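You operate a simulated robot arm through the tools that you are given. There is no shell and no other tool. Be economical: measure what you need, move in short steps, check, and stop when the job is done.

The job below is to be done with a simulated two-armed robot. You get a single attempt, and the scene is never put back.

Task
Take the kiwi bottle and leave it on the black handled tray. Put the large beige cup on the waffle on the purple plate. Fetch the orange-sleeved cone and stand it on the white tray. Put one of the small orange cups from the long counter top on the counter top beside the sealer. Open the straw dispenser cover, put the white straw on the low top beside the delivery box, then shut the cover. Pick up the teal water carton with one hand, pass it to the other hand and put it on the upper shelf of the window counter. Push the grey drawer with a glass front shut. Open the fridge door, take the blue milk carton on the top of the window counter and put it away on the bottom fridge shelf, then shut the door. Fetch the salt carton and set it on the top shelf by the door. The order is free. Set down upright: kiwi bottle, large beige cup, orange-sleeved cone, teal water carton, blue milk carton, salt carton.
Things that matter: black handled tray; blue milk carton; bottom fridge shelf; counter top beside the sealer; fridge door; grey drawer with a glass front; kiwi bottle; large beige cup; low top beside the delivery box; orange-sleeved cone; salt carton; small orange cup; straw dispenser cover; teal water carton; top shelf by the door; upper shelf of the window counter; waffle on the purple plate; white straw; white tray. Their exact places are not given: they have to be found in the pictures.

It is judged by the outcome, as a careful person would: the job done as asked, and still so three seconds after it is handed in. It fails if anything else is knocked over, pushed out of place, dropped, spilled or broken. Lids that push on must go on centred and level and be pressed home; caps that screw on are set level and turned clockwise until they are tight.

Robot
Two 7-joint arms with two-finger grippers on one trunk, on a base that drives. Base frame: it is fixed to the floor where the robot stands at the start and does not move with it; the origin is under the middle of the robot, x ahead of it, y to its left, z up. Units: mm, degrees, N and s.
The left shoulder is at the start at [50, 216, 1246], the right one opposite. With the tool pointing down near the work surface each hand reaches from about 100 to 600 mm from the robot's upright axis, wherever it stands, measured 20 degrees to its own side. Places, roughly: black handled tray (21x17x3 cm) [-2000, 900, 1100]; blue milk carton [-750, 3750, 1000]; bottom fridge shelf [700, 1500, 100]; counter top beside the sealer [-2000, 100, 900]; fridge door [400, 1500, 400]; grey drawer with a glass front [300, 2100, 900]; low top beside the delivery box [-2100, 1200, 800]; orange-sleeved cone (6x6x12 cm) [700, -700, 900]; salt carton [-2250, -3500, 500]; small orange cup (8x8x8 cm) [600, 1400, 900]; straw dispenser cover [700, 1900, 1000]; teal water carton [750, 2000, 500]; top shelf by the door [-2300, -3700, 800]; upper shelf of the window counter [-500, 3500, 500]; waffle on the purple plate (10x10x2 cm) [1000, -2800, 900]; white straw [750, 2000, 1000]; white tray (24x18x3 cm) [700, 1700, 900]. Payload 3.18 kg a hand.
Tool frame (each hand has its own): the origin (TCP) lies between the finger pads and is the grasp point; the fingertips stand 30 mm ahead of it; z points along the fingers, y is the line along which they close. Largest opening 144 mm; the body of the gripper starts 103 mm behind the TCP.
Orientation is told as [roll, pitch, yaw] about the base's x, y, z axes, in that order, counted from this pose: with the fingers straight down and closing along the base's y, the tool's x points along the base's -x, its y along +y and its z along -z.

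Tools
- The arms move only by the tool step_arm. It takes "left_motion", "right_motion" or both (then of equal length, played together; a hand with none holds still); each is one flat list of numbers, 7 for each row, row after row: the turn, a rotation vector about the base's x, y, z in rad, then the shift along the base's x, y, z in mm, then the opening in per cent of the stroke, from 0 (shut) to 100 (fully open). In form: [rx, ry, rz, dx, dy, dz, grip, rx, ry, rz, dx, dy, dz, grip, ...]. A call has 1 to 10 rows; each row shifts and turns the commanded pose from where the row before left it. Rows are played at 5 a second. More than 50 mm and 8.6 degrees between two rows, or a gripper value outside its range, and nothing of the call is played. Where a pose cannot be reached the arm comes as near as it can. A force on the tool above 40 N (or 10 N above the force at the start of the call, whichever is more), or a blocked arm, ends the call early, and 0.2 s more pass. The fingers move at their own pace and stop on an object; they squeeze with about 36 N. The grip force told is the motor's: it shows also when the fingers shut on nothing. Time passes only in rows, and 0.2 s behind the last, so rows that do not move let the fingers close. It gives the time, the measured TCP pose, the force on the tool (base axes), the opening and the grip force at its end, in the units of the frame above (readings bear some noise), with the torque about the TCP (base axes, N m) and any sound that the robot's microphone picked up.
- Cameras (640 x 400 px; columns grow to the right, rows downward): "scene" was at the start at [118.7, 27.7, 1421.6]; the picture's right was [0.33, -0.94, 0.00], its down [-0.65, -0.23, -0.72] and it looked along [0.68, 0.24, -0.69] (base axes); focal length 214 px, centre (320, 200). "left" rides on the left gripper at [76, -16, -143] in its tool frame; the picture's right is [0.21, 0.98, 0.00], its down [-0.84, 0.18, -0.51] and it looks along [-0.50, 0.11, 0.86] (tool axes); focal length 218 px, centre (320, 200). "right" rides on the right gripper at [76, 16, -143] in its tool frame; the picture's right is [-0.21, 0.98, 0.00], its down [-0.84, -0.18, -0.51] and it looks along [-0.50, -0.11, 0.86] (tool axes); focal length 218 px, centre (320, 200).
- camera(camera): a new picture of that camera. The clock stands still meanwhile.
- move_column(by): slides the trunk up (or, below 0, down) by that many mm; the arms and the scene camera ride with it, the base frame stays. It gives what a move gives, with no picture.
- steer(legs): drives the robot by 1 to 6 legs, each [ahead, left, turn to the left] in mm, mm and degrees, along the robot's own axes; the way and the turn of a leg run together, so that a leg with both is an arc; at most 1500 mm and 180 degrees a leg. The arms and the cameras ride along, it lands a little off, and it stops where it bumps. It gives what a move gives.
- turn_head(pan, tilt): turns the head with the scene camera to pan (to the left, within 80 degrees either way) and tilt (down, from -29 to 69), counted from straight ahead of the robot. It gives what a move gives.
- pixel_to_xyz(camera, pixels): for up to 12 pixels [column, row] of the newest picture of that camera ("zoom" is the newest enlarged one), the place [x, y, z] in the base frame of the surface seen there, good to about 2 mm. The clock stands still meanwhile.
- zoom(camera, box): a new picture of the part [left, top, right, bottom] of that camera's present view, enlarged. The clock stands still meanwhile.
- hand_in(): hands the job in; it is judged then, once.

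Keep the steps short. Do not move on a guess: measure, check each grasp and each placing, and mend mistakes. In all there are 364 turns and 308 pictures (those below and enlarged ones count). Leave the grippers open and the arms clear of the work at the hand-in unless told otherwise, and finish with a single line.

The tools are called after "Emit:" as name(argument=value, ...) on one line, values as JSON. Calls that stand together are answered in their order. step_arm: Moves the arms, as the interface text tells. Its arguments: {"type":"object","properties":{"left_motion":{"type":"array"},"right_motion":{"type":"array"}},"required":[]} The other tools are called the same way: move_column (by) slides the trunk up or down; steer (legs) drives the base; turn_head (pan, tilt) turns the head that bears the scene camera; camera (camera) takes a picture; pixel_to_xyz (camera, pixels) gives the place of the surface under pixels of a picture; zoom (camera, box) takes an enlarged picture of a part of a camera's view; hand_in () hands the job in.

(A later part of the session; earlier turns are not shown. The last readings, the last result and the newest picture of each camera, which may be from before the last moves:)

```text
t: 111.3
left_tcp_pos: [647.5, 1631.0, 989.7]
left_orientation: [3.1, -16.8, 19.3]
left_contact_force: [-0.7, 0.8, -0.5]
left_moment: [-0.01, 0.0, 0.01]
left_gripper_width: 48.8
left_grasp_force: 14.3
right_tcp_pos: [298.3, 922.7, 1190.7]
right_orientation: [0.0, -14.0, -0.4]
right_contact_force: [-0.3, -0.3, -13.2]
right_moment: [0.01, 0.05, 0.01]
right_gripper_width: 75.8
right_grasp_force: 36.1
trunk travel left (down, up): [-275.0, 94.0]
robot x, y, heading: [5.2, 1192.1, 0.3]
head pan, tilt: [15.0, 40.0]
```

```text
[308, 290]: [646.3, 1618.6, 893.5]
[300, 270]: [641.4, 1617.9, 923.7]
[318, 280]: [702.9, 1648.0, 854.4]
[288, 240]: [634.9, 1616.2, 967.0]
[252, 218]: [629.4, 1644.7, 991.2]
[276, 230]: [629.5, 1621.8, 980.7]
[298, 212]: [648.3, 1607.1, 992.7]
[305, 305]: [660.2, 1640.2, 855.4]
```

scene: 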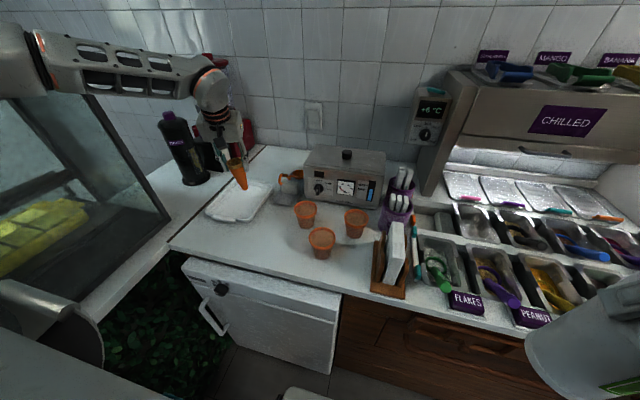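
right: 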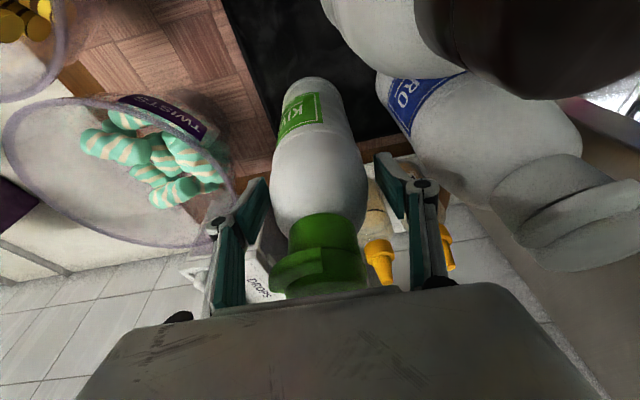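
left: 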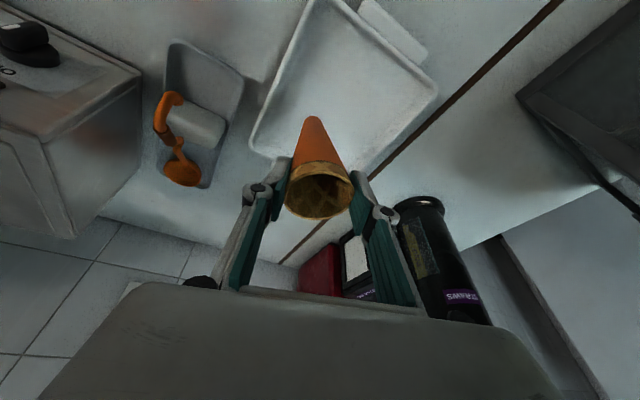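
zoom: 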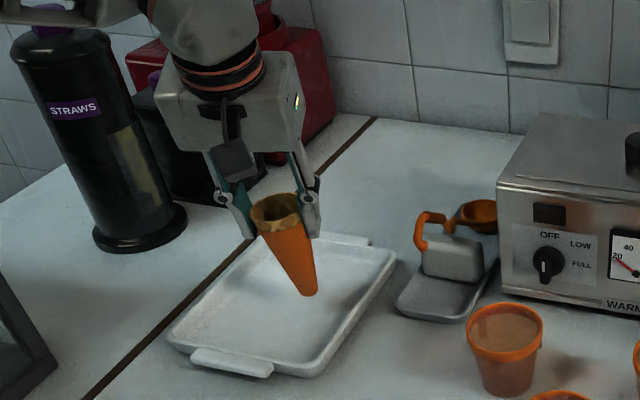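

Both views agree that the cone's tip leans about 6° to the right. I'll rotate the hand to stand the cone upright and check.

Emit:
step_arm(left_motion=[0.05, 0.018, 0, 0, 0, 0, 20, 0.045, 0.018, 0, 0, 0, 0, 20])

Emit:
zoom(camera="scene", box=[200, 130, 280, 210])

Emit:
camera(camera="left")

Emit:
pixel_to_xyz(camera="zoom", pixels=[[335, 300], [320, 280], [310, 250], [290, 210], [230, 185], [340, 175], [337, 315], [335, 325]])

```text
t: 112.0
left_tcp_pos: [647.1, 1630.8, 988.9]
left_orientation: [9.3, -16.6, 17.6]
left_contact_force: [-0.5, 0.6, 0.8]
left_moment: [-0.02, 0.01, -0.01]
left_gripper_width: 49.1
left_grasp_force: 14.5
right_tcp_pos: [297.7, 922.6, 1190.4]
right_orientation: [-0.1, -14.0, -0.5]
right_contact_force: [0.6, 0.1, -13.0]
right_moment: [0.04, 0.05, 0.02]
right_gripper_width: 75.9
right_grasp_force: 36.3
trunk travel left (down, up): [-275.0, 94.0]
robot x, y, heading: [14.8, 1191.4, 0.0]
head pan, tilt: [15.0, 40.0]
```

```text
5.00 times, centred on (240, 170) of scene
```

zoom: 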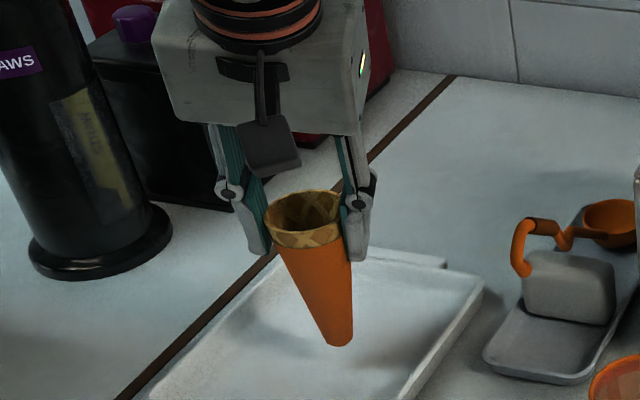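

```text
245 pictures are left
```

left: 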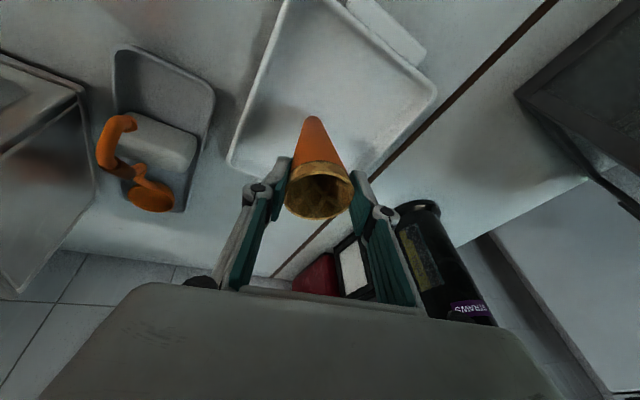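

```text
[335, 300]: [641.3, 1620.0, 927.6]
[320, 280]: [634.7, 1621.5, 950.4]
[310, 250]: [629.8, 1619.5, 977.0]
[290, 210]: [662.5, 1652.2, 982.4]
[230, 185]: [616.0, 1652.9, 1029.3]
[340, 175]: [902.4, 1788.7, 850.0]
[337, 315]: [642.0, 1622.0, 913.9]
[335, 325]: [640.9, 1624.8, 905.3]
```

Nearly vertical now, with the bottom about 100 mm below the TCP. I'll lower in small steps until contact.

Emit:
step_arm(left_motion=[0, 0.02, 0, 0, 0, -12, 20, 0, 0, 0, 0, 0, -10, 20, 0, 0, 0, 0, 0, -4, 20])

Emit:
zoom(camera="scene", box=[200, 130, 280, 210])

Emit:
pixel_to_xyz(camera="zoom", pixels=[[335, 340], [337, 350], [337, 360], [338, 370], [335, 320], [315, 280]])

```text
t: 112.8
left_tcp_pos: [646.5, 1629.9, 965.1]
left_orientation: [9.6, -15.7, 17.6]
left_contact_force: [-2.0, 0.7, 6.3]
left_moment: [0.14, 0.16, 0.0]
left_gripper_width: 48.8
left_grasp_force: 14.8
right_tcp_pos: [297.1, 922.9, 1190.3]
right_orientation: [0.0, -14.0, -0.5]
right_contact_force: [0.5, 1.0, -13.5]
right_moment: [-0.02, 0.06, -0.03]
right_gripper_width: 76.2
right_grasp_force: 35.7
trunk travel left (down, up): [-275.0, 94.0]
robot x, y, heading: [8.9, 1190.9, 0.1]
head pan, tilt: [15.0, 40.0]
```

```text
5.00 times, centred on (240, 170) of scene
```

zoom: 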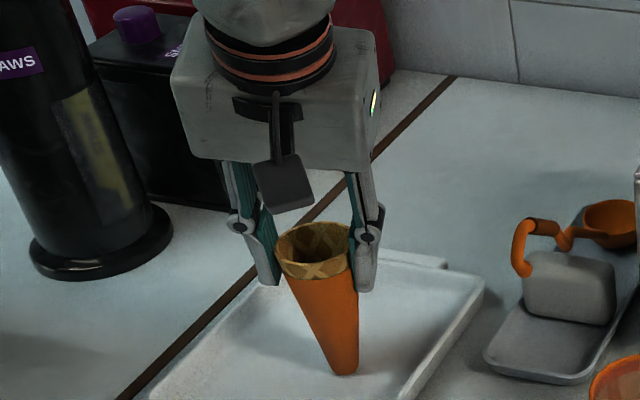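

```text
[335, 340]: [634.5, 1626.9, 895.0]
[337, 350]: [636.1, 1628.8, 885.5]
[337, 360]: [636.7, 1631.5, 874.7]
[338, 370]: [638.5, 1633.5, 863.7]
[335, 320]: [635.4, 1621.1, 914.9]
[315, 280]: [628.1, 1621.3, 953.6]
```

The tip is on the tray with 6 N upward. I'll open the fingers slowly.

Emit:
step_arm(left_motion=[0, 0, 0, 0, 0, 0, 36, 0, 0, 0, 0, 0, 0, 40, 0, 0, 0, 0, 0, 0, 48, 0, 0, 0, 0, 0, 0, 48])

Emit:
zoom(camera="scene", box=[200, 130, 280, 210])

Emit:
camera(camera="left")

```text
t: 113.8
left_tcp_pos: [646.9, 1630.7, 962.9]
left_orientation: [9.6, -15.3, 17.5]
left_contact_force: [-0.4, -0.7, -0.4]
left_moment: [0.01, -0.01, 0.0]
left_gripper_width: 68.9
left_grasp_force: 0.1
right_tcp_pos: [297.2, 923.1, 1190.9]
right_orientation: [-0.1, -14.0, -0.5]
right_contact_force: [0.1, 0.4, -13.0]
right_moment: [-0.04, 0.07, 0.04]
right_gripper_width: 76.2
right_grasp_force: 35.7
trunk travel left (down, up): [-275.0, 94.0]
robot x, y, heading: [10.0, 1192.5, 0.0]
head pan, tilt: [15.0, 40.0]
```

```text
5.00 times, centred on (240, 170) of scene
```

zoom: 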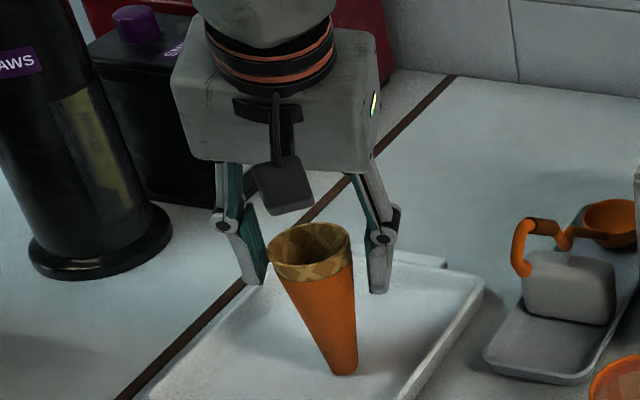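

```text
242 pictures are left
```

left: 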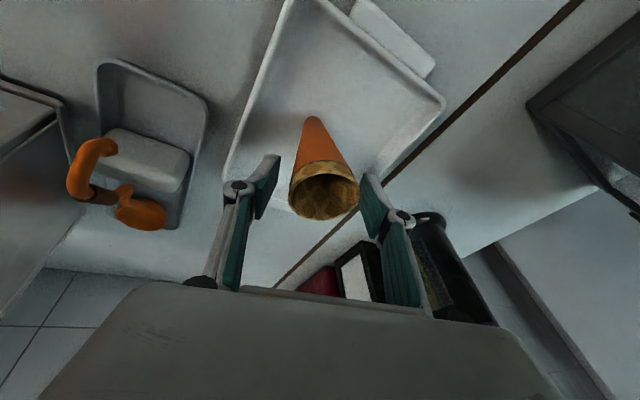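

The cone stands on its own. I'll lift the hand straight up off it and pull back.

Emit:
move_column(by=90)

Emit:
camera(camera="scene")

```text
t: 115.0
left_tcp_pos: [647.0, 1630.8, 1052.5]
left_orientation: [9.7, -15.3, 17.5]
left_contact_force: [-0.4, -0.2, -0.3]
left_moment: [0.01, -0.02, 0.0]
left_gripper_width: 69.2
left_grasp_force: 0.1
right_tcp_pos: [300.0, 924.3, 1280.6]
right_orientation: [0.0, -13.9, -0.5]
right_contact_force: [0.6, -0.3, -13.5]
right_moment: [0.04, 0.05, -0.02]
right_gripper_width: 76.3
right_grasp_force: 36.2
trunk travel left (down, up): [-365.0, 4.0]
robot x, y, heading: [9.4, 1194.5, 0.1]
head pan, tilt: [15.0, 40.0]
```

```text
241 pictures are left
```

scene: 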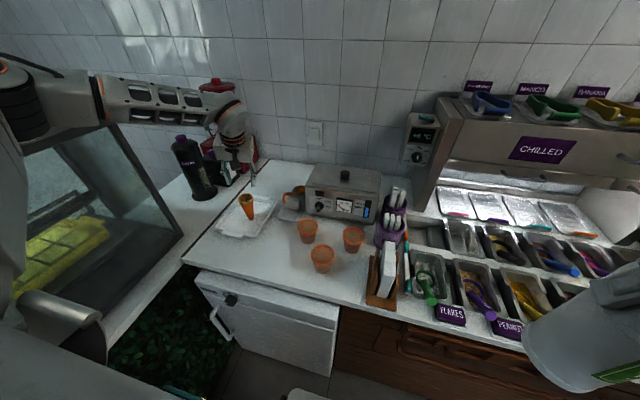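

The cone stands on the tray. Next is the front small orange cup at (321,255). I'll measure the three cups.

Emit:
zoom(camera="scene", box=[270, 200, 390, 300])

Emit:
pixel_to_xyz(camera="zoom", pixels=[[217, 230], [342, 232], [275, 192], [280, 265], [280, 240], [280, 340], [280, 360], [190, 105], [445, 150], [195, 140], [430, 190], [245, 130]])

```text
4.00 times, centred on (330, 250) of scene
```

zoom: 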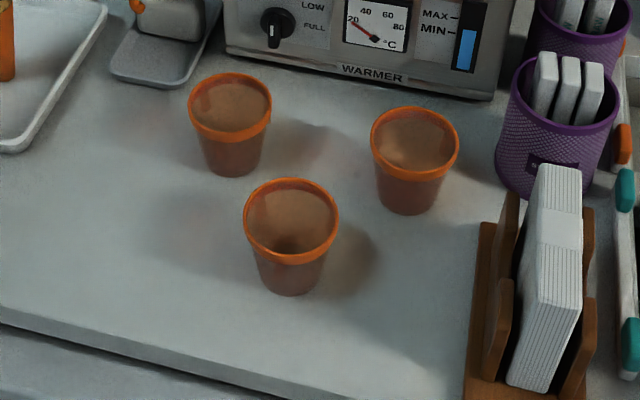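

```text
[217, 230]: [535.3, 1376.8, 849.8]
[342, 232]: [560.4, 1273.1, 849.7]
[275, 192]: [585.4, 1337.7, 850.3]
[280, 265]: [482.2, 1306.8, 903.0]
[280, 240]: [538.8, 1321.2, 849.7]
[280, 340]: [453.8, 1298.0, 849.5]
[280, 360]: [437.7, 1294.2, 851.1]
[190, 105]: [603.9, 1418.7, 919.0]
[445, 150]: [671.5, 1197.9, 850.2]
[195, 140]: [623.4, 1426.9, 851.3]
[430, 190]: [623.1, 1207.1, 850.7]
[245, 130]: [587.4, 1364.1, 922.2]
```

The cups are translucent, so depth is uncertain there. I'll bring the left hand over them, level it, and look from above.

Emit:
step_arm(left_motion=[0, 0, -0.102, -15, -20, 25, 48, 0, 0, -0.102, -20, -38, 20, 48, 0, 0, -0.102, -25, -38, 10, 60, 0, 0.1335, 0, -25, -38, 0, 70, 0, 0.1335, 0, -25, -38, 0, 80, -0.085, 0, 0, -15, -38, 0, 80, -0.085, 0, 0, -10, -38, 0, 80, 0, 0, 0, 0, -40, 0, 80])

Emit:
camera(camera="left")

```text
t: 116.8
left_tcp_pos: [515.5, 1343.9, 1107.3]
left_orientation: [0.0, -0.1, 0.1]
left_contact_force: [-0.7, -0.6, 0.8]
left_moment: [0.02, 0.03, 0.01]
left_gripper_width: 115.2
left_grasp_force: 0.1
right_tcp_pos: [297.4, 919.7, 1279.5]
right_orientation: [0.1, -14.0, -0.6]
right_contact_force: [-0.6, -0.5, -13.2]
right_moment: [0.0, 0.05, 0.04]
right_gripper_width: 76.1
right_grasp_force: 35.7
trunk travel left (down, up): [-365.0, 4.0]
robot x, y, heading: [8.2, 1190.1, -0.0]
head pan, tilt: [15.0, 40.0]
```

```text
239 pictures are left
```

left: 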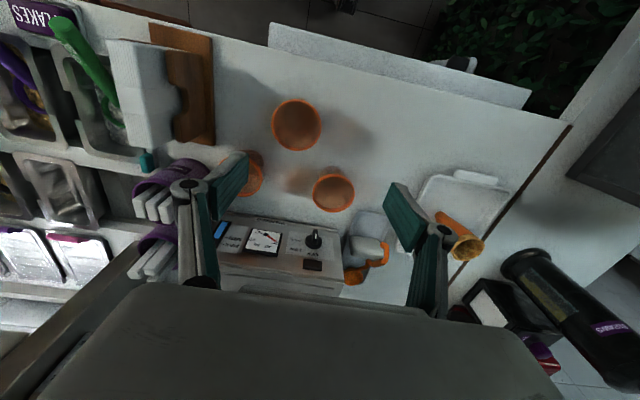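

Emit:
pixel_to_xyz(camera="left", pixels=[[273, 123], [321, 127], [296, 101], [299, 149], [313, 190], [354, 192], [333, 174], [333, 212], [262, 175], [450, 228], [482, 246]])

Emit:
zoom(camera="left", box=[220, 80, 380, 230])

```text
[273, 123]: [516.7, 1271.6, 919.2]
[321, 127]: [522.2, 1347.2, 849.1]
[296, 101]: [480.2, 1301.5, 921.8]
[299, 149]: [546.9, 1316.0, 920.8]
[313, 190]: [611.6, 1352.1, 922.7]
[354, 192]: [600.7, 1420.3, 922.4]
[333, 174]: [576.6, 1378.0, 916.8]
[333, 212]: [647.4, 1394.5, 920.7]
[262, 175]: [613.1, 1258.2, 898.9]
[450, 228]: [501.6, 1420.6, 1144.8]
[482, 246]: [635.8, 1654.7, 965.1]
```

```text
2.67 times, centred on (300, 155) of left
```

zoom: 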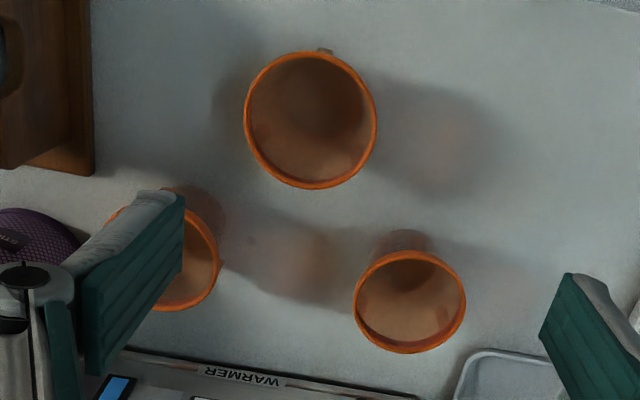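

The front cup centre is (513,1308), rim z 921, diameter about 70. I'll lower the left hand around it and grip.

Emit:
step_arm(left_motion=[0, 0, 0, -2, -30, -10, 70, 0, 0, 0, 0, -6, -40, 70, 0, 0, 0, 0, 0, -45, 70, 0, 0, 0, 0, 0, -45, 70, 0, 0, 0, 0, 0, -45, 70, 0, 0, 0, 0, 0, -20, 70])

Emit:
camera(camera="left")

```text
t: 118.2
left_tcp_pos: [511.1, 1307.2, 902.7]
left_orientation: [-0.2, -0.2, 0.0]
left_contact_force: [0.0, -0.7, 0.0]
left_moment: [0.01, -0.03, -0.01]
left_gripper_width: 100.5
left_grasp_force: 0.0
right_tcp_pos: [297.9, 922.7, 1280.6]
right_orientation: [0.0, -14.0, -0.5]
right_contact_force: [-0.1, -0.9, -12.5]
right_moment: [0.0, 0.05, 0.01]
right_gripper_width: 76.2
right_grasp_force: 36.3
trunk travel left (down, up): [-365.0, 4.0]
robot x, y, heading: [8.9, 1188.0, -0.0]
head pan, tilt: [15.0, 40.0]
```

```text
237 pictures are left
```

left: 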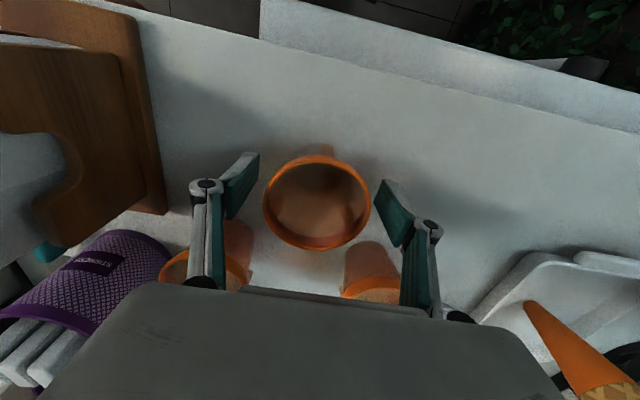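

The cup is centred, so I'll close and lift.

Emit:
step_arm(left_motion=[0, 0, 0, 0, 0, 0, 35, 0, 0, 0, 0, 0, 0, 35, 0, 0, 0, 0, 0, 0, 35, 0, 0, 0, 0, 0, 20, 35, 0, 0, 0, 0, 0, 40, 35, 0, 0, 0, -10, 0, 45, 35, 0, 0, 0, -15, 0, 45, 35, 0, 0, 0, -15, 0, 45, 35, 0, 0, 0, -15, 0, 45, 35])

Emit:
camera(camera="left")

```text
t: 120.2
left_tcp_pos: [456.0, 1307.4, 1142.5]
left_orientation: [0.0, -0.1, 0.1]
left_contact_force: [-0.7, -0.7, 0.5]
left_moment: [0.06, -0.03, 0.05]
left_gripper_width: 70.3
left_grasp_force: 36.0
right_tcp_pos: [297.2, 922.5, 1281.1]
right_orientation: [0.0, -14.0, -0.5]
right_contact_force: [0.2, -0.9, -13.2]
right_moment: [-0.01, 0.03, 0.01]
right_gripper_width: 76.2
right_grasp_force: 36.1
trunk travel left (down, up): [-365.0, 4.0]
robot x, y, heading: [10.7, 1193.8, 0.1]
head pan, tilt: [15.0, 40.0]
```

```text
236 pictures are left
```

left: 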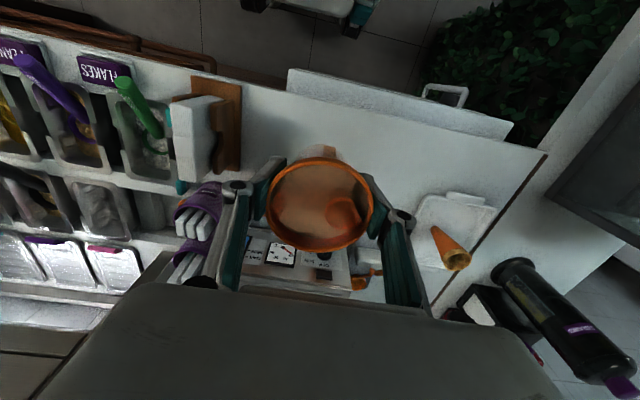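

The cup is lifted with the other two undisturbed. I'll draw the hand in, back off, turn around to face the opposite counter, and look.

Emit:
step_arm(left_motion=[0, 0, 0, -30, 0, 35, 35, 0, 0, 0, -30, 0, 35, 35])

Emit:
steer(legs=[[-500, 0, 0], [0, 0, 180], [300, 420, 0]])

Emit:
turn_head(pan=0, tilt=25)

Emit:
camera(camera="scene")

```text
t: 120.8
left_tcp_pos: [394.3, 1306.6, 1213.2]
left_orientation: [-0.1, -0.1, 0.1]
left_contact_force: [-0.5, -0.1, -0.3]
left_moment: [0.01, 0.01, 0.02]
left_gripper_width: 70.2
left_grasp_force: 36.0
right_tcp_pos: [296.9, 923.0, 1280.9]
right_orientation: [0.0, -14.1, -0.5]
right_contact_force: [-0.9, -0.1, -13.1]
right_moment: [-0.02, 0.08, 0.02]
right_gripper_width: 76.1
right_grasp_force: 35.9
trunk travel left (down, up): [-365.0, 4.0]
robot x, y, heading: [9.7, 1192.5, 0.3]
head pan, tilt: [15.0, 40.0]
```

```text
t: 134.9
left_tcp_pos: [-1156.5, 651.4, 1212.2]
left_orientation: [-0.2, -0.1, -179.3]
left_contact_force: [0.7, 0.0, 0.7]
left_moment: [-0.01, -0.03, 0.02]
left_gripper_width: 69.8
left_grasp_force: 35.7
right_tcp_pos: [-1062.4, 1034.7, 1279.9]
right_orientation: [0.0, -13.9, -179.6]
right_contact_force: [0.4, 0.2, -13.6]
right_moment: [0.04, -0.08, -0.01]
right_gripper_width: 75.8
right_grasp_force: 36.4
trunk travel left (down, up): [-365.0, 4.0]
robot x, y, heading: [-771.0, 774.1, -178.8]
head pan, tilt: [15.0, 40.0]
```

```text
t: 135.6
left_tcp_pos: [-1154.5, 650.3, 1212.1]
left_orientation: [-0.1, -0.1, -179.1]
left_contact_force: [0.2, 0.4, 0.2]
left_moment: [-0.03, -0.01, -0.01]
left_gripper_width: 70.1
left_grasp_force: 35.7
right_tcp_pos: [-1064.0, 1035.7, 1279.4]
right_orientation: [-0.1, -14.0, -179.7]
right_contact_force: [0.0, 1.0, -13.2]
right_moment: [-0.01, -0.04, 0.02]
right_gripper_width: 76.2
right_grasp_force: 36.2
trunk travel left (down, up): [-365.0, 4.0]
robot x, y, heading: [-774.2, 776.7, -179.0]
head pan, tilt: [0.0, 25.0]
```

```text
235 pictures are left
```

scene: 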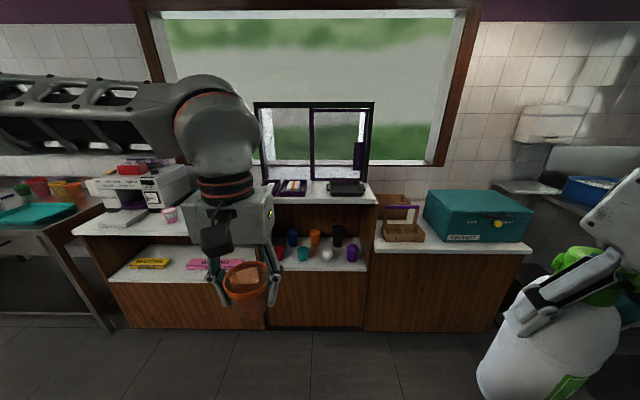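

Emit:
zoom(camera="scene", box=[250, 150, 400, 270])

Emit:
zoom(camera="scene", box=[70, 140, 210, 270])

Emit:
zoom(camera="scene", box=[360, 170, 540, 290])

Emit:
pixel_to_xyz(camera="scene", pixels=[[347, 187], [290, 188], [332, 195], [362, 192], [320, 198], [400, 245], [450, 245], [470, 250], [120, 235], [170, 217], [150, 232], [330, 270]])

```text
3.33 times, centred on (325, 210) of scene
```

zoom: 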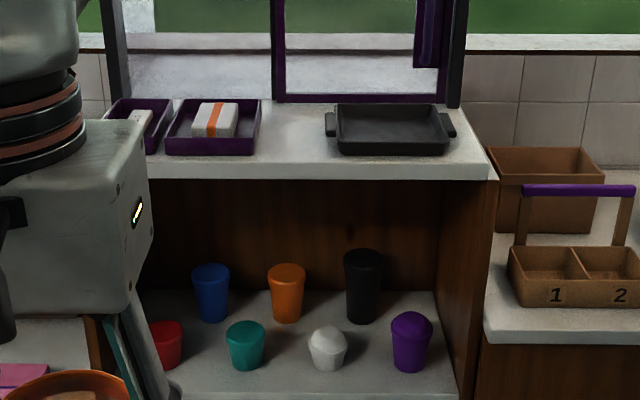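

```text
3.08 times, centred on (140, 205) of scene
```

zoom: 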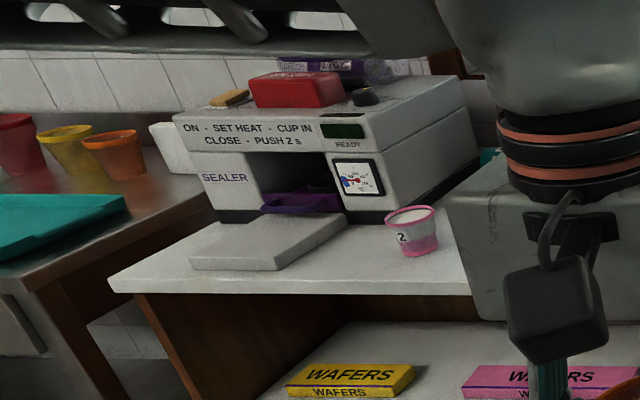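

```text
3.33 times, centred on (450, 230) of scene
```

zoom: 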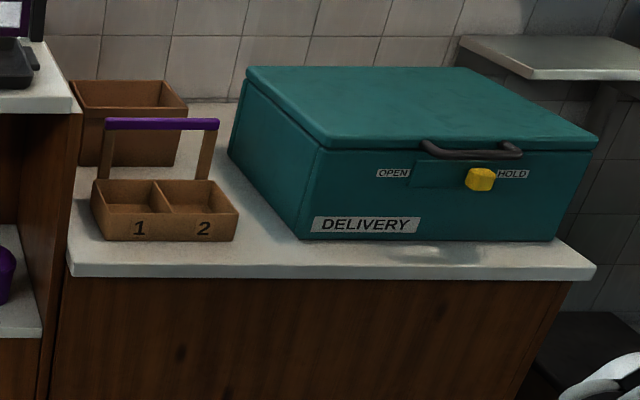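

```text
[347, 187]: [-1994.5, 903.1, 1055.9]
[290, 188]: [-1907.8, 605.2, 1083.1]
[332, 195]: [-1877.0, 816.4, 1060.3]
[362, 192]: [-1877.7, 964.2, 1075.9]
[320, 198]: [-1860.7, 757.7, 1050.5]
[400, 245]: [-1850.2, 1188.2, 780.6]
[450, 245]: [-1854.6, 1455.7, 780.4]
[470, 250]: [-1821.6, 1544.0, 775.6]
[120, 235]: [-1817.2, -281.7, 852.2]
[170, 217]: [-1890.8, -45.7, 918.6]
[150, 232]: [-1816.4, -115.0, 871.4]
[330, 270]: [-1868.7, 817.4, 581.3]
```

The black handled tray floor is at z≈1056, front x≈-1880, y 816–964. The low top is z=780 beside the delivery box. I'll drive up to x≈-1480, y≈730.

Emit:
steer(legs=[[0, 46, -1], [690, 0, 0]])

Emit:
turn_head(pan=-15, tilt=40)

Emit:
camera(camera="scene")

```text
t: 140.1
left_tcp_pos: [-1853.1, 616.1, 1212.1]
left_orientation: [-0.1, -0.2, 179.6]
left_contact_force: [0.6, -0.6, -1.0]
left_moment: [-0.02, -0.06, 0.01]
left_gripper_width: 69.8
left_grasp_force: 36.1
right_tcp_pos: [-1752.7, 999.7, 1280.1]
right_orientation: [0.0, -13.9, 179.0]
right_contact_force: [0.1, -0.9, -12.8]
right_moment: [0.02, -0.06, 0.0]
right_gripper_width: 76.0
right_grasp_force: 35.6
trunk travel left (down, up): [-365.0, 4.0]
robot x, y, heading: [-1463.0, 730.5, 179.4]
head pan, tilt: [0.0, 25.0]
```

```text
t: 140.9
left_tcp_pos: [-1852.7, 616.2, 1212.7]
left_orientation: [-0.3, -0.1, 179.6]
left_contact_force: [-0.5, 0.1, 0.2]
left_moment: [-0.01, 0.01, 0.03]
left_gripper_width: 69.9
left_grasp_force: 36.3
right_tcp_pos: [-1752.0, 998.7, 1280.3]
right_orientation: [-0.1, -14.0, 179.1]
right_contact_force: [-0.1, -0.6, -13.9]
right_moment: [-0.01, -0.04, 0.02]
right_gripper_width: 76.3
right_grasp_force: 36.5
trunk travel left (down, up): [-365.0, 4.0]
robot x, y, heading: [-1465.7, 729.3, 179.5]
head pan, tilt: [-15.0, 40.0]
```

```text
231 pictures are left
```

scene: 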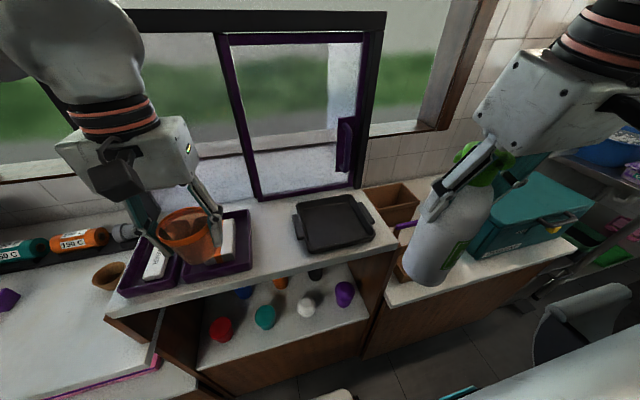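

The tray is clear in view. I'll measure its inside and check the bottle's bottom.

Emit:
pixel_to_xyz(camera="scene", pixels=[[335, 224], [308, 212], [348, 202], [315, 245], [365, 230], [335, 240], [428, 280], [405, 270], [455, 275], [440, 250], [340, 190]])

Emit:
zoom(camera="scene", box=[270, 130, 510, 300])

```text
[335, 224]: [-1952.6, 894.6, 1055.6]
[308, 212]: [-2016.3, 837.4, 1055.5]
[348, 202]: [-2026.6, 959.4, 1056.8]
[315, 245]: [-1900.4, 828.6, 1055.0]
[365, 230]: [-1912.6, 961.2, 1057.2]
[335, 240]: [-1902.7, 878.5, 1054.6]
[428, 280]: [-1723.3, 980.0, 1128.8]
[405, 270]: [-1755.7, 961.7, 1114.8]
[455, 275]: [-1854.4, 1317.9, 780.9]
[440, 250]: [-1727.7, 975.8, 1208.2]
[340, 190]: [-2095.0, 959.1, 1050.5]
```

```text
2.35 times, centred on (390, 215) of scene
```

zoom: 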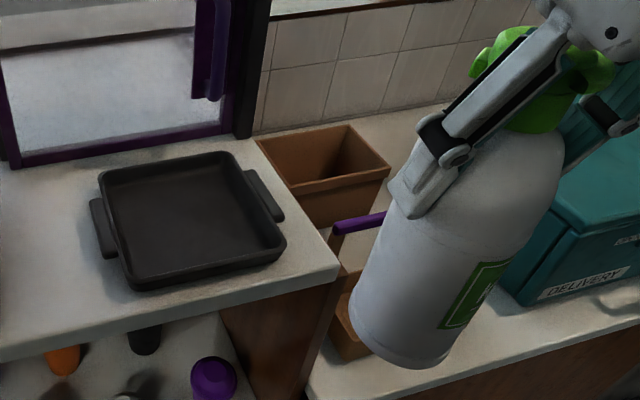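

The tray interior centre is (-1962,896). I'll carry the bottle over it, then lower.

Emit:
step_arm(right_motion=[0, 0, 0, -41, -20, 0, 20, 0, 0, 0, -41, -20, 0, 20, 0, 0, 0, -41, -20, 0, 20, 0, 0, 0, -41, -20, 0, 20, 0, 0, 0, -41, -22, 0, 20, 0, 0, 0, 0, 0, -25, 20, 0, 0, 0, 0, 0, -15, 20])

Emit:
zoom(camera="scene", box=[240, 100, 440, 280])

Emit:
camera(camera="right")

```text
t: 142.5
left_tcp_pos: [-1853.5, 614.7, 1212.0]
left_orientation: [-0.2, -0.1, 179.6]
left_contact_force: [-0.6, -0.2, -0.9]
left_moment: [0.06, 0.0, 0.01]
left_gripper_width: 70.0
left_grasp_force: 36.1
right_tcp_pos: [-1959.0, 895.9, 1238.0]
right_orientation: [-0.2, -14.0, 179.1]
right_contact_force: [-0.4, -0.9, -13.5]
right_moment: [0.01, -0.06, 0.03]
right_gripper_width: 76.0
right_grasp_force: 35.8
trunk travel left (down, up): [-365.0, 4.0]
robot x, y, heading: [-1461.8, 728.5, 179.5]
head pan, tilt: [-15.0, 40.0]
```

```text
2.22 times, centred on (340, 190) of scene
```

zoom: 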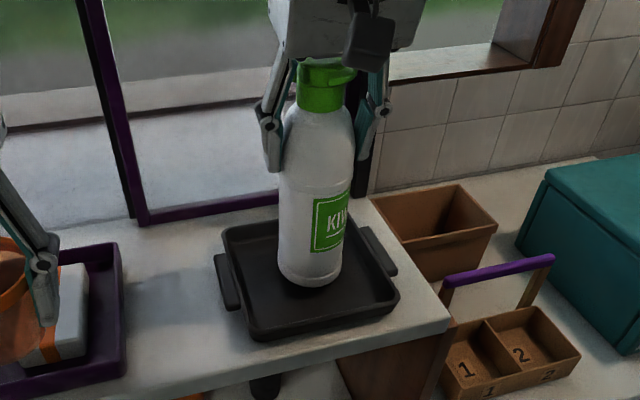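

```text
228 pictures are left
```

right: 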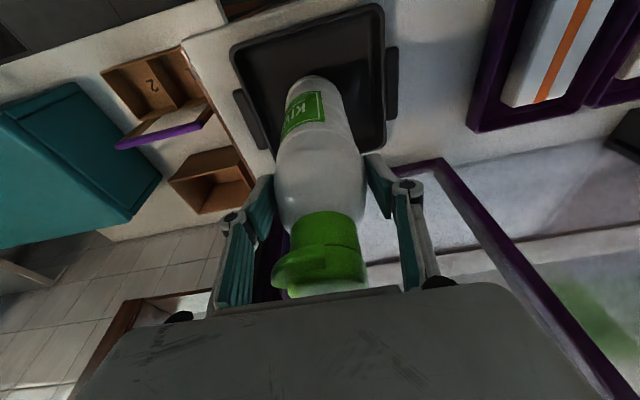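

The bottle is over the tray. I'll lower gently until it touches.

Emit:
step_arm(right_motion=[0, 0, 0, 8, 0, -5, 20, 0, 0, 0, 0, 0, -3, 20, 0, 0, 0, 0, 0, -3, 20])

```text
t: 143.3
left_tcp_pos: [-1852.6, 616.1, 1213.2]
left_orientation: [-0.2, -0.1, 179.7]
left_contact_force: [0.6, -0.4, -0.2]
left_moment: [-0.01, -0.04, -0.01]
left_gripper_width: 70.0
left_grasp_force: 36.1
right_tcp_pos: [-1949.5, 895.8, 1228.3]
right_orientation: [0.1, -14.0, 179.0]
right_contact_force: [-0.7, -0.2, -12.7]
right_moment: [-0.01, 0.01, -0.02]
right_gripper_width: 75.8
right_grasp_force: 35.9
trunk travel left (down, up): [-365.0, 4.0]
robot x, y, heading: [-1469.7, 731.3, 179.6]
head pan, tilt: [-15.0, 40.0]
```

Not touching yet (−12.7 N is the bottle's weight). I'll go a few mm lower.

Emit:
step_arm(right_motion=[0, 0, 0, 0, 0, -2, 20, 0, 0, 0, 0, 0, -2, 20])

Emit:
zoom(camera="scene", box=[280, 140, 400, 260])

```text
t: 143.9
left_tcp_pos: [-1852.1, 615.9, 1212.5]
left_orientation: [-0.2, -0.1, 179.6]
left_contact_force: [0.3, -0.4, -0.2]
left_moment: [0.01, 0.01, 0.01]
left_gripper_width: 69.8
left_grasp_force: 35.9
right_tcp_pos: [-1949.1, 895.7, 1227.6]
right_orientation: [0.2, -14.3, 178.9]
right_contact_force: [1.6, 3.3, 10.2]
right_moment: [0.79, -0.21, -0.01]
right_gripper_width: 75.9
right_grasp_force: 35.9
trunk travel left (down, up): [-365.0, 4.0]
robot x, y, heading: [-1465.3, 729.5, 179.7]
head pan, tilt: [-15.0, 40.0]
```

```text
3.33 times, centred on (340, 200) of scene
```

zoom: 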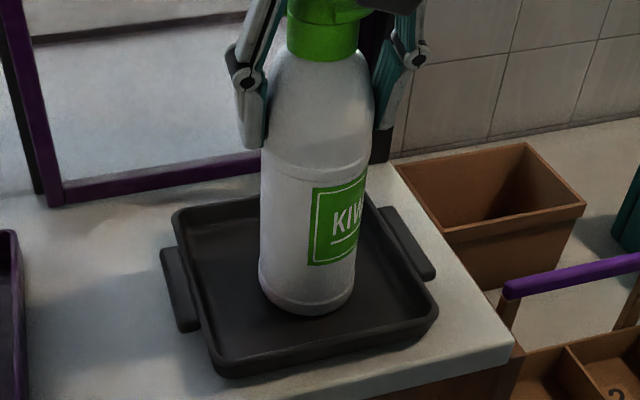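

It's resting (force now +10 N). I'll open and raise the hand straight up.

Emit:
step_arm(right_motion=[0, 0, 0, 0, 0, 0, 56, 0, 0, 0, 0, 0, 0, 64, 0, 0, 0, 0, 0, 0, 64, 0, 0, 0, 0, 0, 25, 64, 0, 0, 0, 0, 0, 35, 64, 0, 0, 0, 0, 0, 40, 64, 0, 0, 0, 10, 0, 30, 64])

Emit:
zoom(camera="scene", box=[240, 100, 440, 280])

```text
t: 145.5
left_tcp_pos: [-1851.7, 615.5, 1212.6]
left_orientation: [-0.1, -0.2, 179.5]
left_contact_force: [-0.4, -0.1, -0.1]
left_moment: [0.01, 0.01, -0.01]
left_gripper_width: 70.0
left_grasp_force: 35.6
right_tcp_pos: [-1937.6, 895.6, 1353.5]
right_orientation: [0.0, -14.0, 179.2]
right_contact_force: [-0.7, -0.3, -0.6]
right_moment: [0.0, 0.03, 0.01]
right_gripper_width: 92.4
right_grasp_force: 0.0
trunk travel left (down, up): [-365.0, 4.0]
robot x, y, heading: [-1463.9, 727.9, 179.5]
head pan, tilt: [-15.0, 40.0]
```

```text
2.22 times, centred on (340, 190) of scene
```

zoom: 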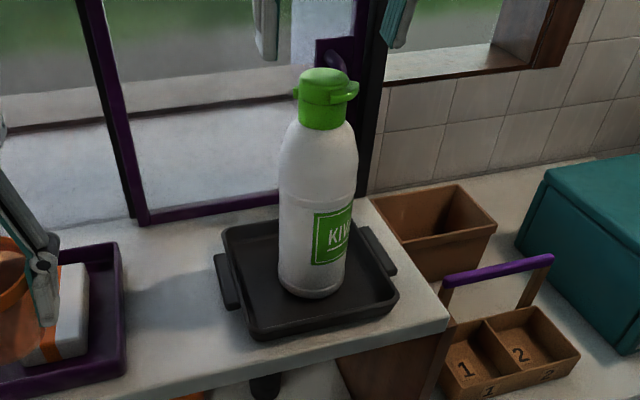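

The kiwi bottle stands on the black handled tray. I'll retract the right hand and shift to the sealer counter with the left hand.

Emit:
step_arm(right_motion=[0, 0, 0, 45, 0, 0, 64, 0, 0, 0, 45, 0, -10, 64, 0, 0, 0, 45, 10, -30, 64, 0, 0, 0, 45, 10, -30, 64, 0, 0, 0, 20, 0, -20, 64])

Emit:
steer(legs=[[-200, 0, 0.5], [0, 480, 0]])

Emit:
turn_head(pan=15, tilt=40)

Emit:
camera(camera="scene")

```text
refused: row 3 steps farther than a row can; nothing moved
```

```text
t: 151.4
left_tcp_pos: [-1649.6, 130.4, 1212.2]
left_orientation: [-0.2, -0.1, -179.5]
left_contact_force: [-0.3, 0.1, -0.7]
left_moment: [0.0, -0.03, -0.04]
left_gripper_width: 69.9
left_grasp_force: 35.9
right_tcp_pos: [-1738.8, 409.1, 1353.5]
right_orientation: [0.1, -14.0, 179.9]
right_contact_force: [0.3, 1.2, 0.3]
right_moment: [-0.03, -0.01, 0.02]
right_gripper_width: 92.1
right_grasp_force: 0.0
trunk travel left (down, up): [-365.0, 4.0]
robot x, y, heading: [-1268.1, 250.3, -179.3]
head pan, tilt: [-15.0, 40.0]
```

```text
t: 152.4
left_tcp_pos: [-1650.1, 129.3, 1212.1]
left_orientation: [-0.2, -0.1, -179.6]
left_contact_force: [-0.5, -0.4, -0.5]
left_moment: [0.01, -0.01, -0.02]
left_gripper_width: 70.0
left_grasp_force: 36.3
right_tcp_pos: [-1740.5, 410.0, 1352.7]
right_orientation: [0.0, -13.9, 179.9]
right_contact_force: [0.0, -0.1, -1.1]
right_moment: [0.01, -0.02, -0.02]
right_gripper_width: 92.1
right_grasp_force: 0.0
trunk travel left (down, up): [-365.0, 4.0]
robot x, y, heading: [-1265.1, 249.8, -179.6]
head pan, tilt: [15.0, 40.0]
```

```text
225 pictures are left
```

scene: 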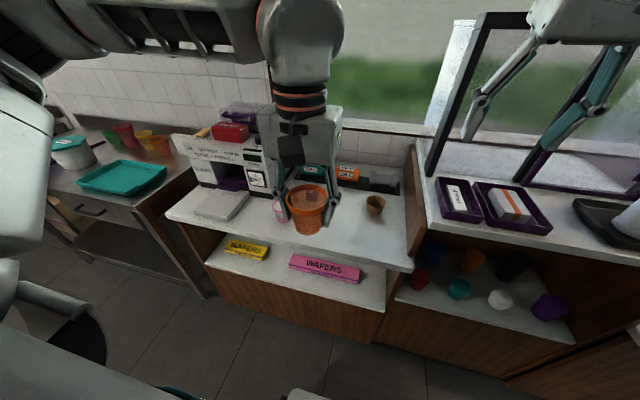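

The right hand was still high but cleared everything. The counter beside the sealer has a pink cup at (280,208), a small brown cup at (375,205) and free space around (340,230). I'll measure.

Emit:
pixel_to_xyz(camera="scene", pixels=[[345, 225], [340, 245], [375, 205], [375, 235], [400, 260], [355, 205], [280, 212], [345, 195], [245, 240], [390, 225]])

Emit:
zoom(camera="scene", box=[160, 90, 430, 300])

```text
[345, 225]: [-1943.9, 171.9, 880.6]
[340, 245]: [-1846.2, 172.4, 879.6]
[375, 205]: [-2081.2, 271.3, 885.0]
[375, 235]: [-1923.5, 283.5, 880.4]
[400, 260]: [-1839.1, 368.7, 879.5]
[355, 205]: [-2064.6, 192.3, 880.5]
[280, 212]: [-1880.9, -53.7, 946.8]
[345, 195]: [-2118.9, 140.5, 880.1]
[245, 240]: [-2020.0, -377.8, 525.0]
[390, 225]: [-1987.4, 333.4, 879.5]
```

```text
1.90 times, centred on (295, 195) of scene
```

zoom: 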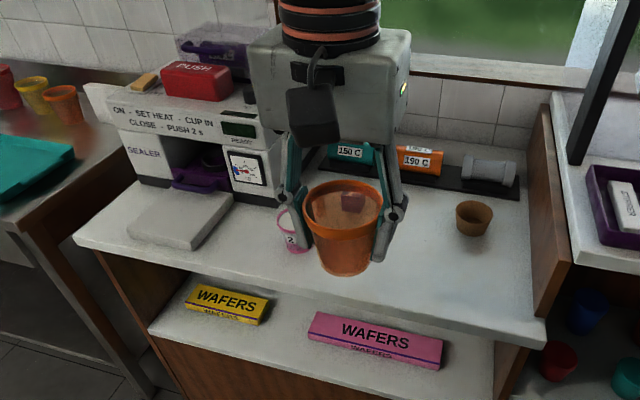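

The counter is z=880, and a free spot is (-1950,140). I'll retract the right hand, drive ahead 170 mm, then lower the cup there.

Emit:
step_arm(right_motion=[0, 0, 0, 45, 0, 0, 64, 0, 0, 0, 45, 0, -10, 64, 0, 0, 0, 40, 10, -20, 64, 0, 0, 0, 40, 10, -20, 64, 0, 0, 0, 20, 0, -20, 64])

Emit:
steer(legs=[[170, 0, 0]])

Emit:
step_arm(left_motion=[0, 0, 0, -40, 0, -20, 35, 0, 0, 0, -40, 0, -25, 35, 0, 0, 0, -40, 0, -25, 35, 0, 0, 0, -10, 0, -45, 35, 0, 0, 0, 0, 0, -45, 35, 0, 0, 0, 0, 0, -45, 35, 0, 0, 0, 0, 0, -35, 35])

Emit:
camera(camera="scene")

```text
t: 153.6
left_tcp_pos: [-1650.5, 131.2, 1212.7]
left_orientation: [-0.2, -0.1, -179.6]
left_contact_force: [0.2, 0.4, 0.2]
left_moment: [0.01, -0.01, 0.01]
left_gripper_width: 69.9
left_grasp_force: 36.3
right_tcp_pos: [-1551.9, 430.7, 1284.1]
right_orientation: [0.0, -14.0, 179.7]
right_contact_force: [0.3, 0.1, -0.8]
right_moment: [0.03, -0.01, -0.01]
right_gripper_width: 92.1
right_grasp_force: 0.1
trunk travel left (down, up): [-365.0, 4.0]
robot x, y, heading: [-1262.8, 249.4, -179.5]
head pan, tilt: [15.0, 40.0]
```

```text
t: 155.1
left_tcp_pos: [-1822.1, 128.8, 1212.3]
left_orientation: [-0.2, -0.1, -179.6]
left_contact_force: [0.6, 0.4, -0.5]
left_moment: [0.0, -0.04, 0.02]
left_gripper_width: 69.8
left_grasp_force: 36.1
right_tcp_pos: [-1724.6, 430.3, 1284.6]
right_orientation: [0.1, -14.0, 179.7]
right_contact_force: [0.3, 0.1, 0.1]
right_moment: [-0.02, -0.02, -0.01]
right_gripper_width: 92.3
right_grasp_force: 0.1
trunk travel left (down, up): [-365.0, 4.0]
robot x, y, heading: [-1438.1, 247.5, -179.7]
head pan, tilt: [15.0, 40.0]
```

```text
t: 156.7
left_tcp_pos: [-1953.6, 127.6, 971.1]
left_orientation: [-0.2, -0.1, -179.8]
left_contact_force: [0.1, 0.0, -1.1]
left_moment: [0.02, -0.04, 0.0]
left_gripper_width: 69.8
left_grasp_force: 35.9
right_tcp_pos: [-1723.7, 429.7, 1284.4]
right_orientation: [0.1, -13.9, 179.7]
right_contact_force: [0.0, 0.2, 0.1]
right_moment: [0.01, -0.01, -0.01]
right_gripper_width: 91.8
right_grasp_force: 0.1
trunk travel left (down, up): [-365.0, 4.0]
robot x, y, heading: [-1434.3, 249.2, -179.7]
head pan, tilt: [15.0, 40.0]
```

```text
223 pictures are left
```

scene: 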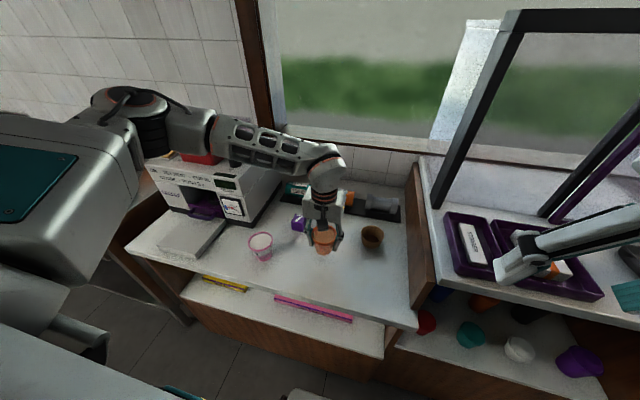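

The spot is free. I'll lower to the counter (TCP ≈934).

Emit:
step_arm(left_motion=[0, 0, 0, 0, 0, -25, 35, 0, 0, 0, 0, 0, -9, 35, 0, 0, 0, 0, 0, -3, 35])

Emit:
zoom(camera="scene", box=[240, 150, 410, 310])

```text
t: 157.4
left_tcp_pos: [-1951.5, 128.6, 935.4]
left_orientation: [-0.2, -0.2, -179.6]
left_contact_force: [-1.1, 0.0, -0.4]
left_moment: [-0.01, -0.01, -0.02]
left_gripper_width: 69.7
left_grasp_force: 36.1
right_tcp_pos: [-1722.5, 429.1, 1285.2]
right_orientation: [0.0, -14.0, 179.7]
right_contact_force: [-0.3, 0.5, 0.3]
right_moment: [0.05, 0.02, 0.01]
right_gripper_width: 92.1
right_grasp_force: 0.0
trunk travel left (down, up): [-365.0, 4.0]
robot x, y, heading: [-1434.5, 247.7, -179.5]
head pan, tilt: [15.0, 40.0]
```

```text
2.50 times, centred on (325, 230) of scene
```

zoom: 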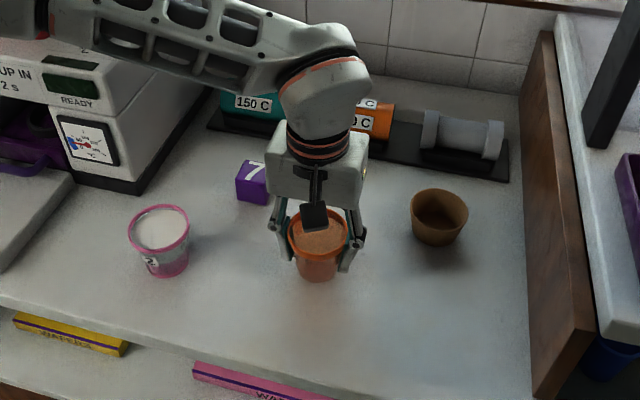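

Emit:
step_arm(left_motion=[0, 0, 0, 0, 0, -2, 35, 0, 0, 0, 0, 0, -2, 35])

```text
t: 158.1
left_tcp_pos: [-1951.7, 130.2, 932.9]
left_orientation: [-0.2, 0.0, -179.6]
left_contact_force: [-0.1, 0.5, -0.1]
left_moment: [0.02, -0.01, 0.0]
left_gripper_width: 69.6
left_grasp_force: 36.3
right_tcp_pos: [-1723.8, 429.2, 1284.0]
right_orientation: [0.0, -14.0, 179.8]
right_contact_force: [-0.2, 0.5, -0.2]
right_moment: [0.03, -0.01, 0.0]
right_gripper_width: 92.2
right_grasp_force: 0.0
trunk travel left (down, up): [-365.0, 4.0]
robot x, y, heading: [-1431.8, 244.8, -179.7]
head pan, tilt: [15.0, 40.0]
```

No contact yet; two more mm at a time.

Emit:
step_arm(left_motion=[0, 0, 0, 0, 0, -2, 35, 0, 0, 0, 0, 0, -1, 35])

Emit:
step_arm(left_motion=[0, 0, 0, 0, 0, -1, 35, 0, 0, 0, 0, 0, -1, 35])

```text
t: 158.7
left_tcp_pos: [-1951.4, 128.9, 927.4]
left_orientation: [-0.2, -0.1, -179.7]
left_contact_force: [-0.3, 0.5, -0.5]
left_moment: [0.02, 0.0, -0.01]
left_gripper_width: 69.5
left_grasp_force: 35.7
right_tcp_pos: [-1724.1, 429.0, 1284.5]
right_orientation: [0.0, -14.0, 179.7]
right_contact_force: [-0.2, -0.3, 0.1]
right_moment: [0.03, 0.0, 0.0]
right_gripper_width: 92.4
right_grasp_force: 0.3
trunk travel left (down, up): [-365.0, 4.0]
robot x, y, heading: [-1433.4, 245.4, -179.5]
head pan, tilt: [15.0, 40.0]
```

```text
t: 159.2
left_tcp_pos: [-1950.4, 129.4, 927.8]
left_orientation: [-0.2, -0.2, -179.8]
left_contact_force: [1.1, -0.6, 8.2]
left_moment: [0.01, -0.01, 0.02]
left_gripper_width: 69.7
left_grasp_force: 36.3
right_tcp_pos: [-1722.1, 428.8, 1282.7]
right_orientation: [0.0, -14.2, 179.8]
right_contact_force: [-0.8, 1.0, -0.5]
right_moment: [-0.01, -0.02, 0.01]
right_gripper_width: 92.0
right_grasp_force: 0.1
trunk travel left (down, up): [-365.0, 4.0]
robot x, y, heading: [-1435.8, 248.0, -179.7]
head pan, tilt: [15.0, 40.0]
```

Contact (8 N). I'll open, rise and retract.

Emit:
step_arm(left_motion=[0, 0, 0, 0, 0, 0, 55, 0, 0, 0, 0, 0, 0, 70, 0, 0, 0, 0, 0, 0, 70, 0, 0, 0, 0, 0, 40, 70, 0, 0, 0, 0, 0, 45, 70, 0, 0, 0, 0, 0, 45, 70, 0, 0, 0, 0, 0, 45, 70, 0, 0, 0, 20, 0, 40, 70, 0, 0, 0, 40, 0, 20, 70, 0, 0, 0, 40, 0, 10, 70])

Emit:
zoom(camera="scene", box=[240, 150, 410, 310])

```text
t: 161.4
left_tcp_pos: [-1849.1, 129.3, 1172.9]
left_orientation: [-0.1, -0.2, -179.6]
left_contact_force: [-0.1, -0.7, 0.4]
left_moment: [-0.02, 0.03, -0.01]
left_gripper_width: 100.8
left_grasp_force: 0.1
right_tcp_pos: [-1721.3, 428.3, 1284.0]
right_orientation: [0.1, -14.1, 179.8]
right_contact_force: [0.6, -0.5, -0.4]
right_moment: [0.01, 0.02, -0.02]
right_gripper_width: 91.9
right_grasp_force: 0.1
trunk travel left (down, up): [-365.0, 4.0]
robot x, y, heading: [-1433.8, 248.6, -179.6]
head pan, tilt: [15.0, 40.0]
```

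```text
2.50 times, centred on (325, 230) of scene
```

zoom: 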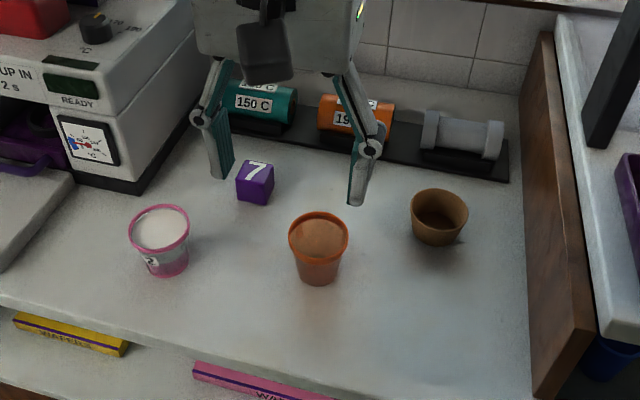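

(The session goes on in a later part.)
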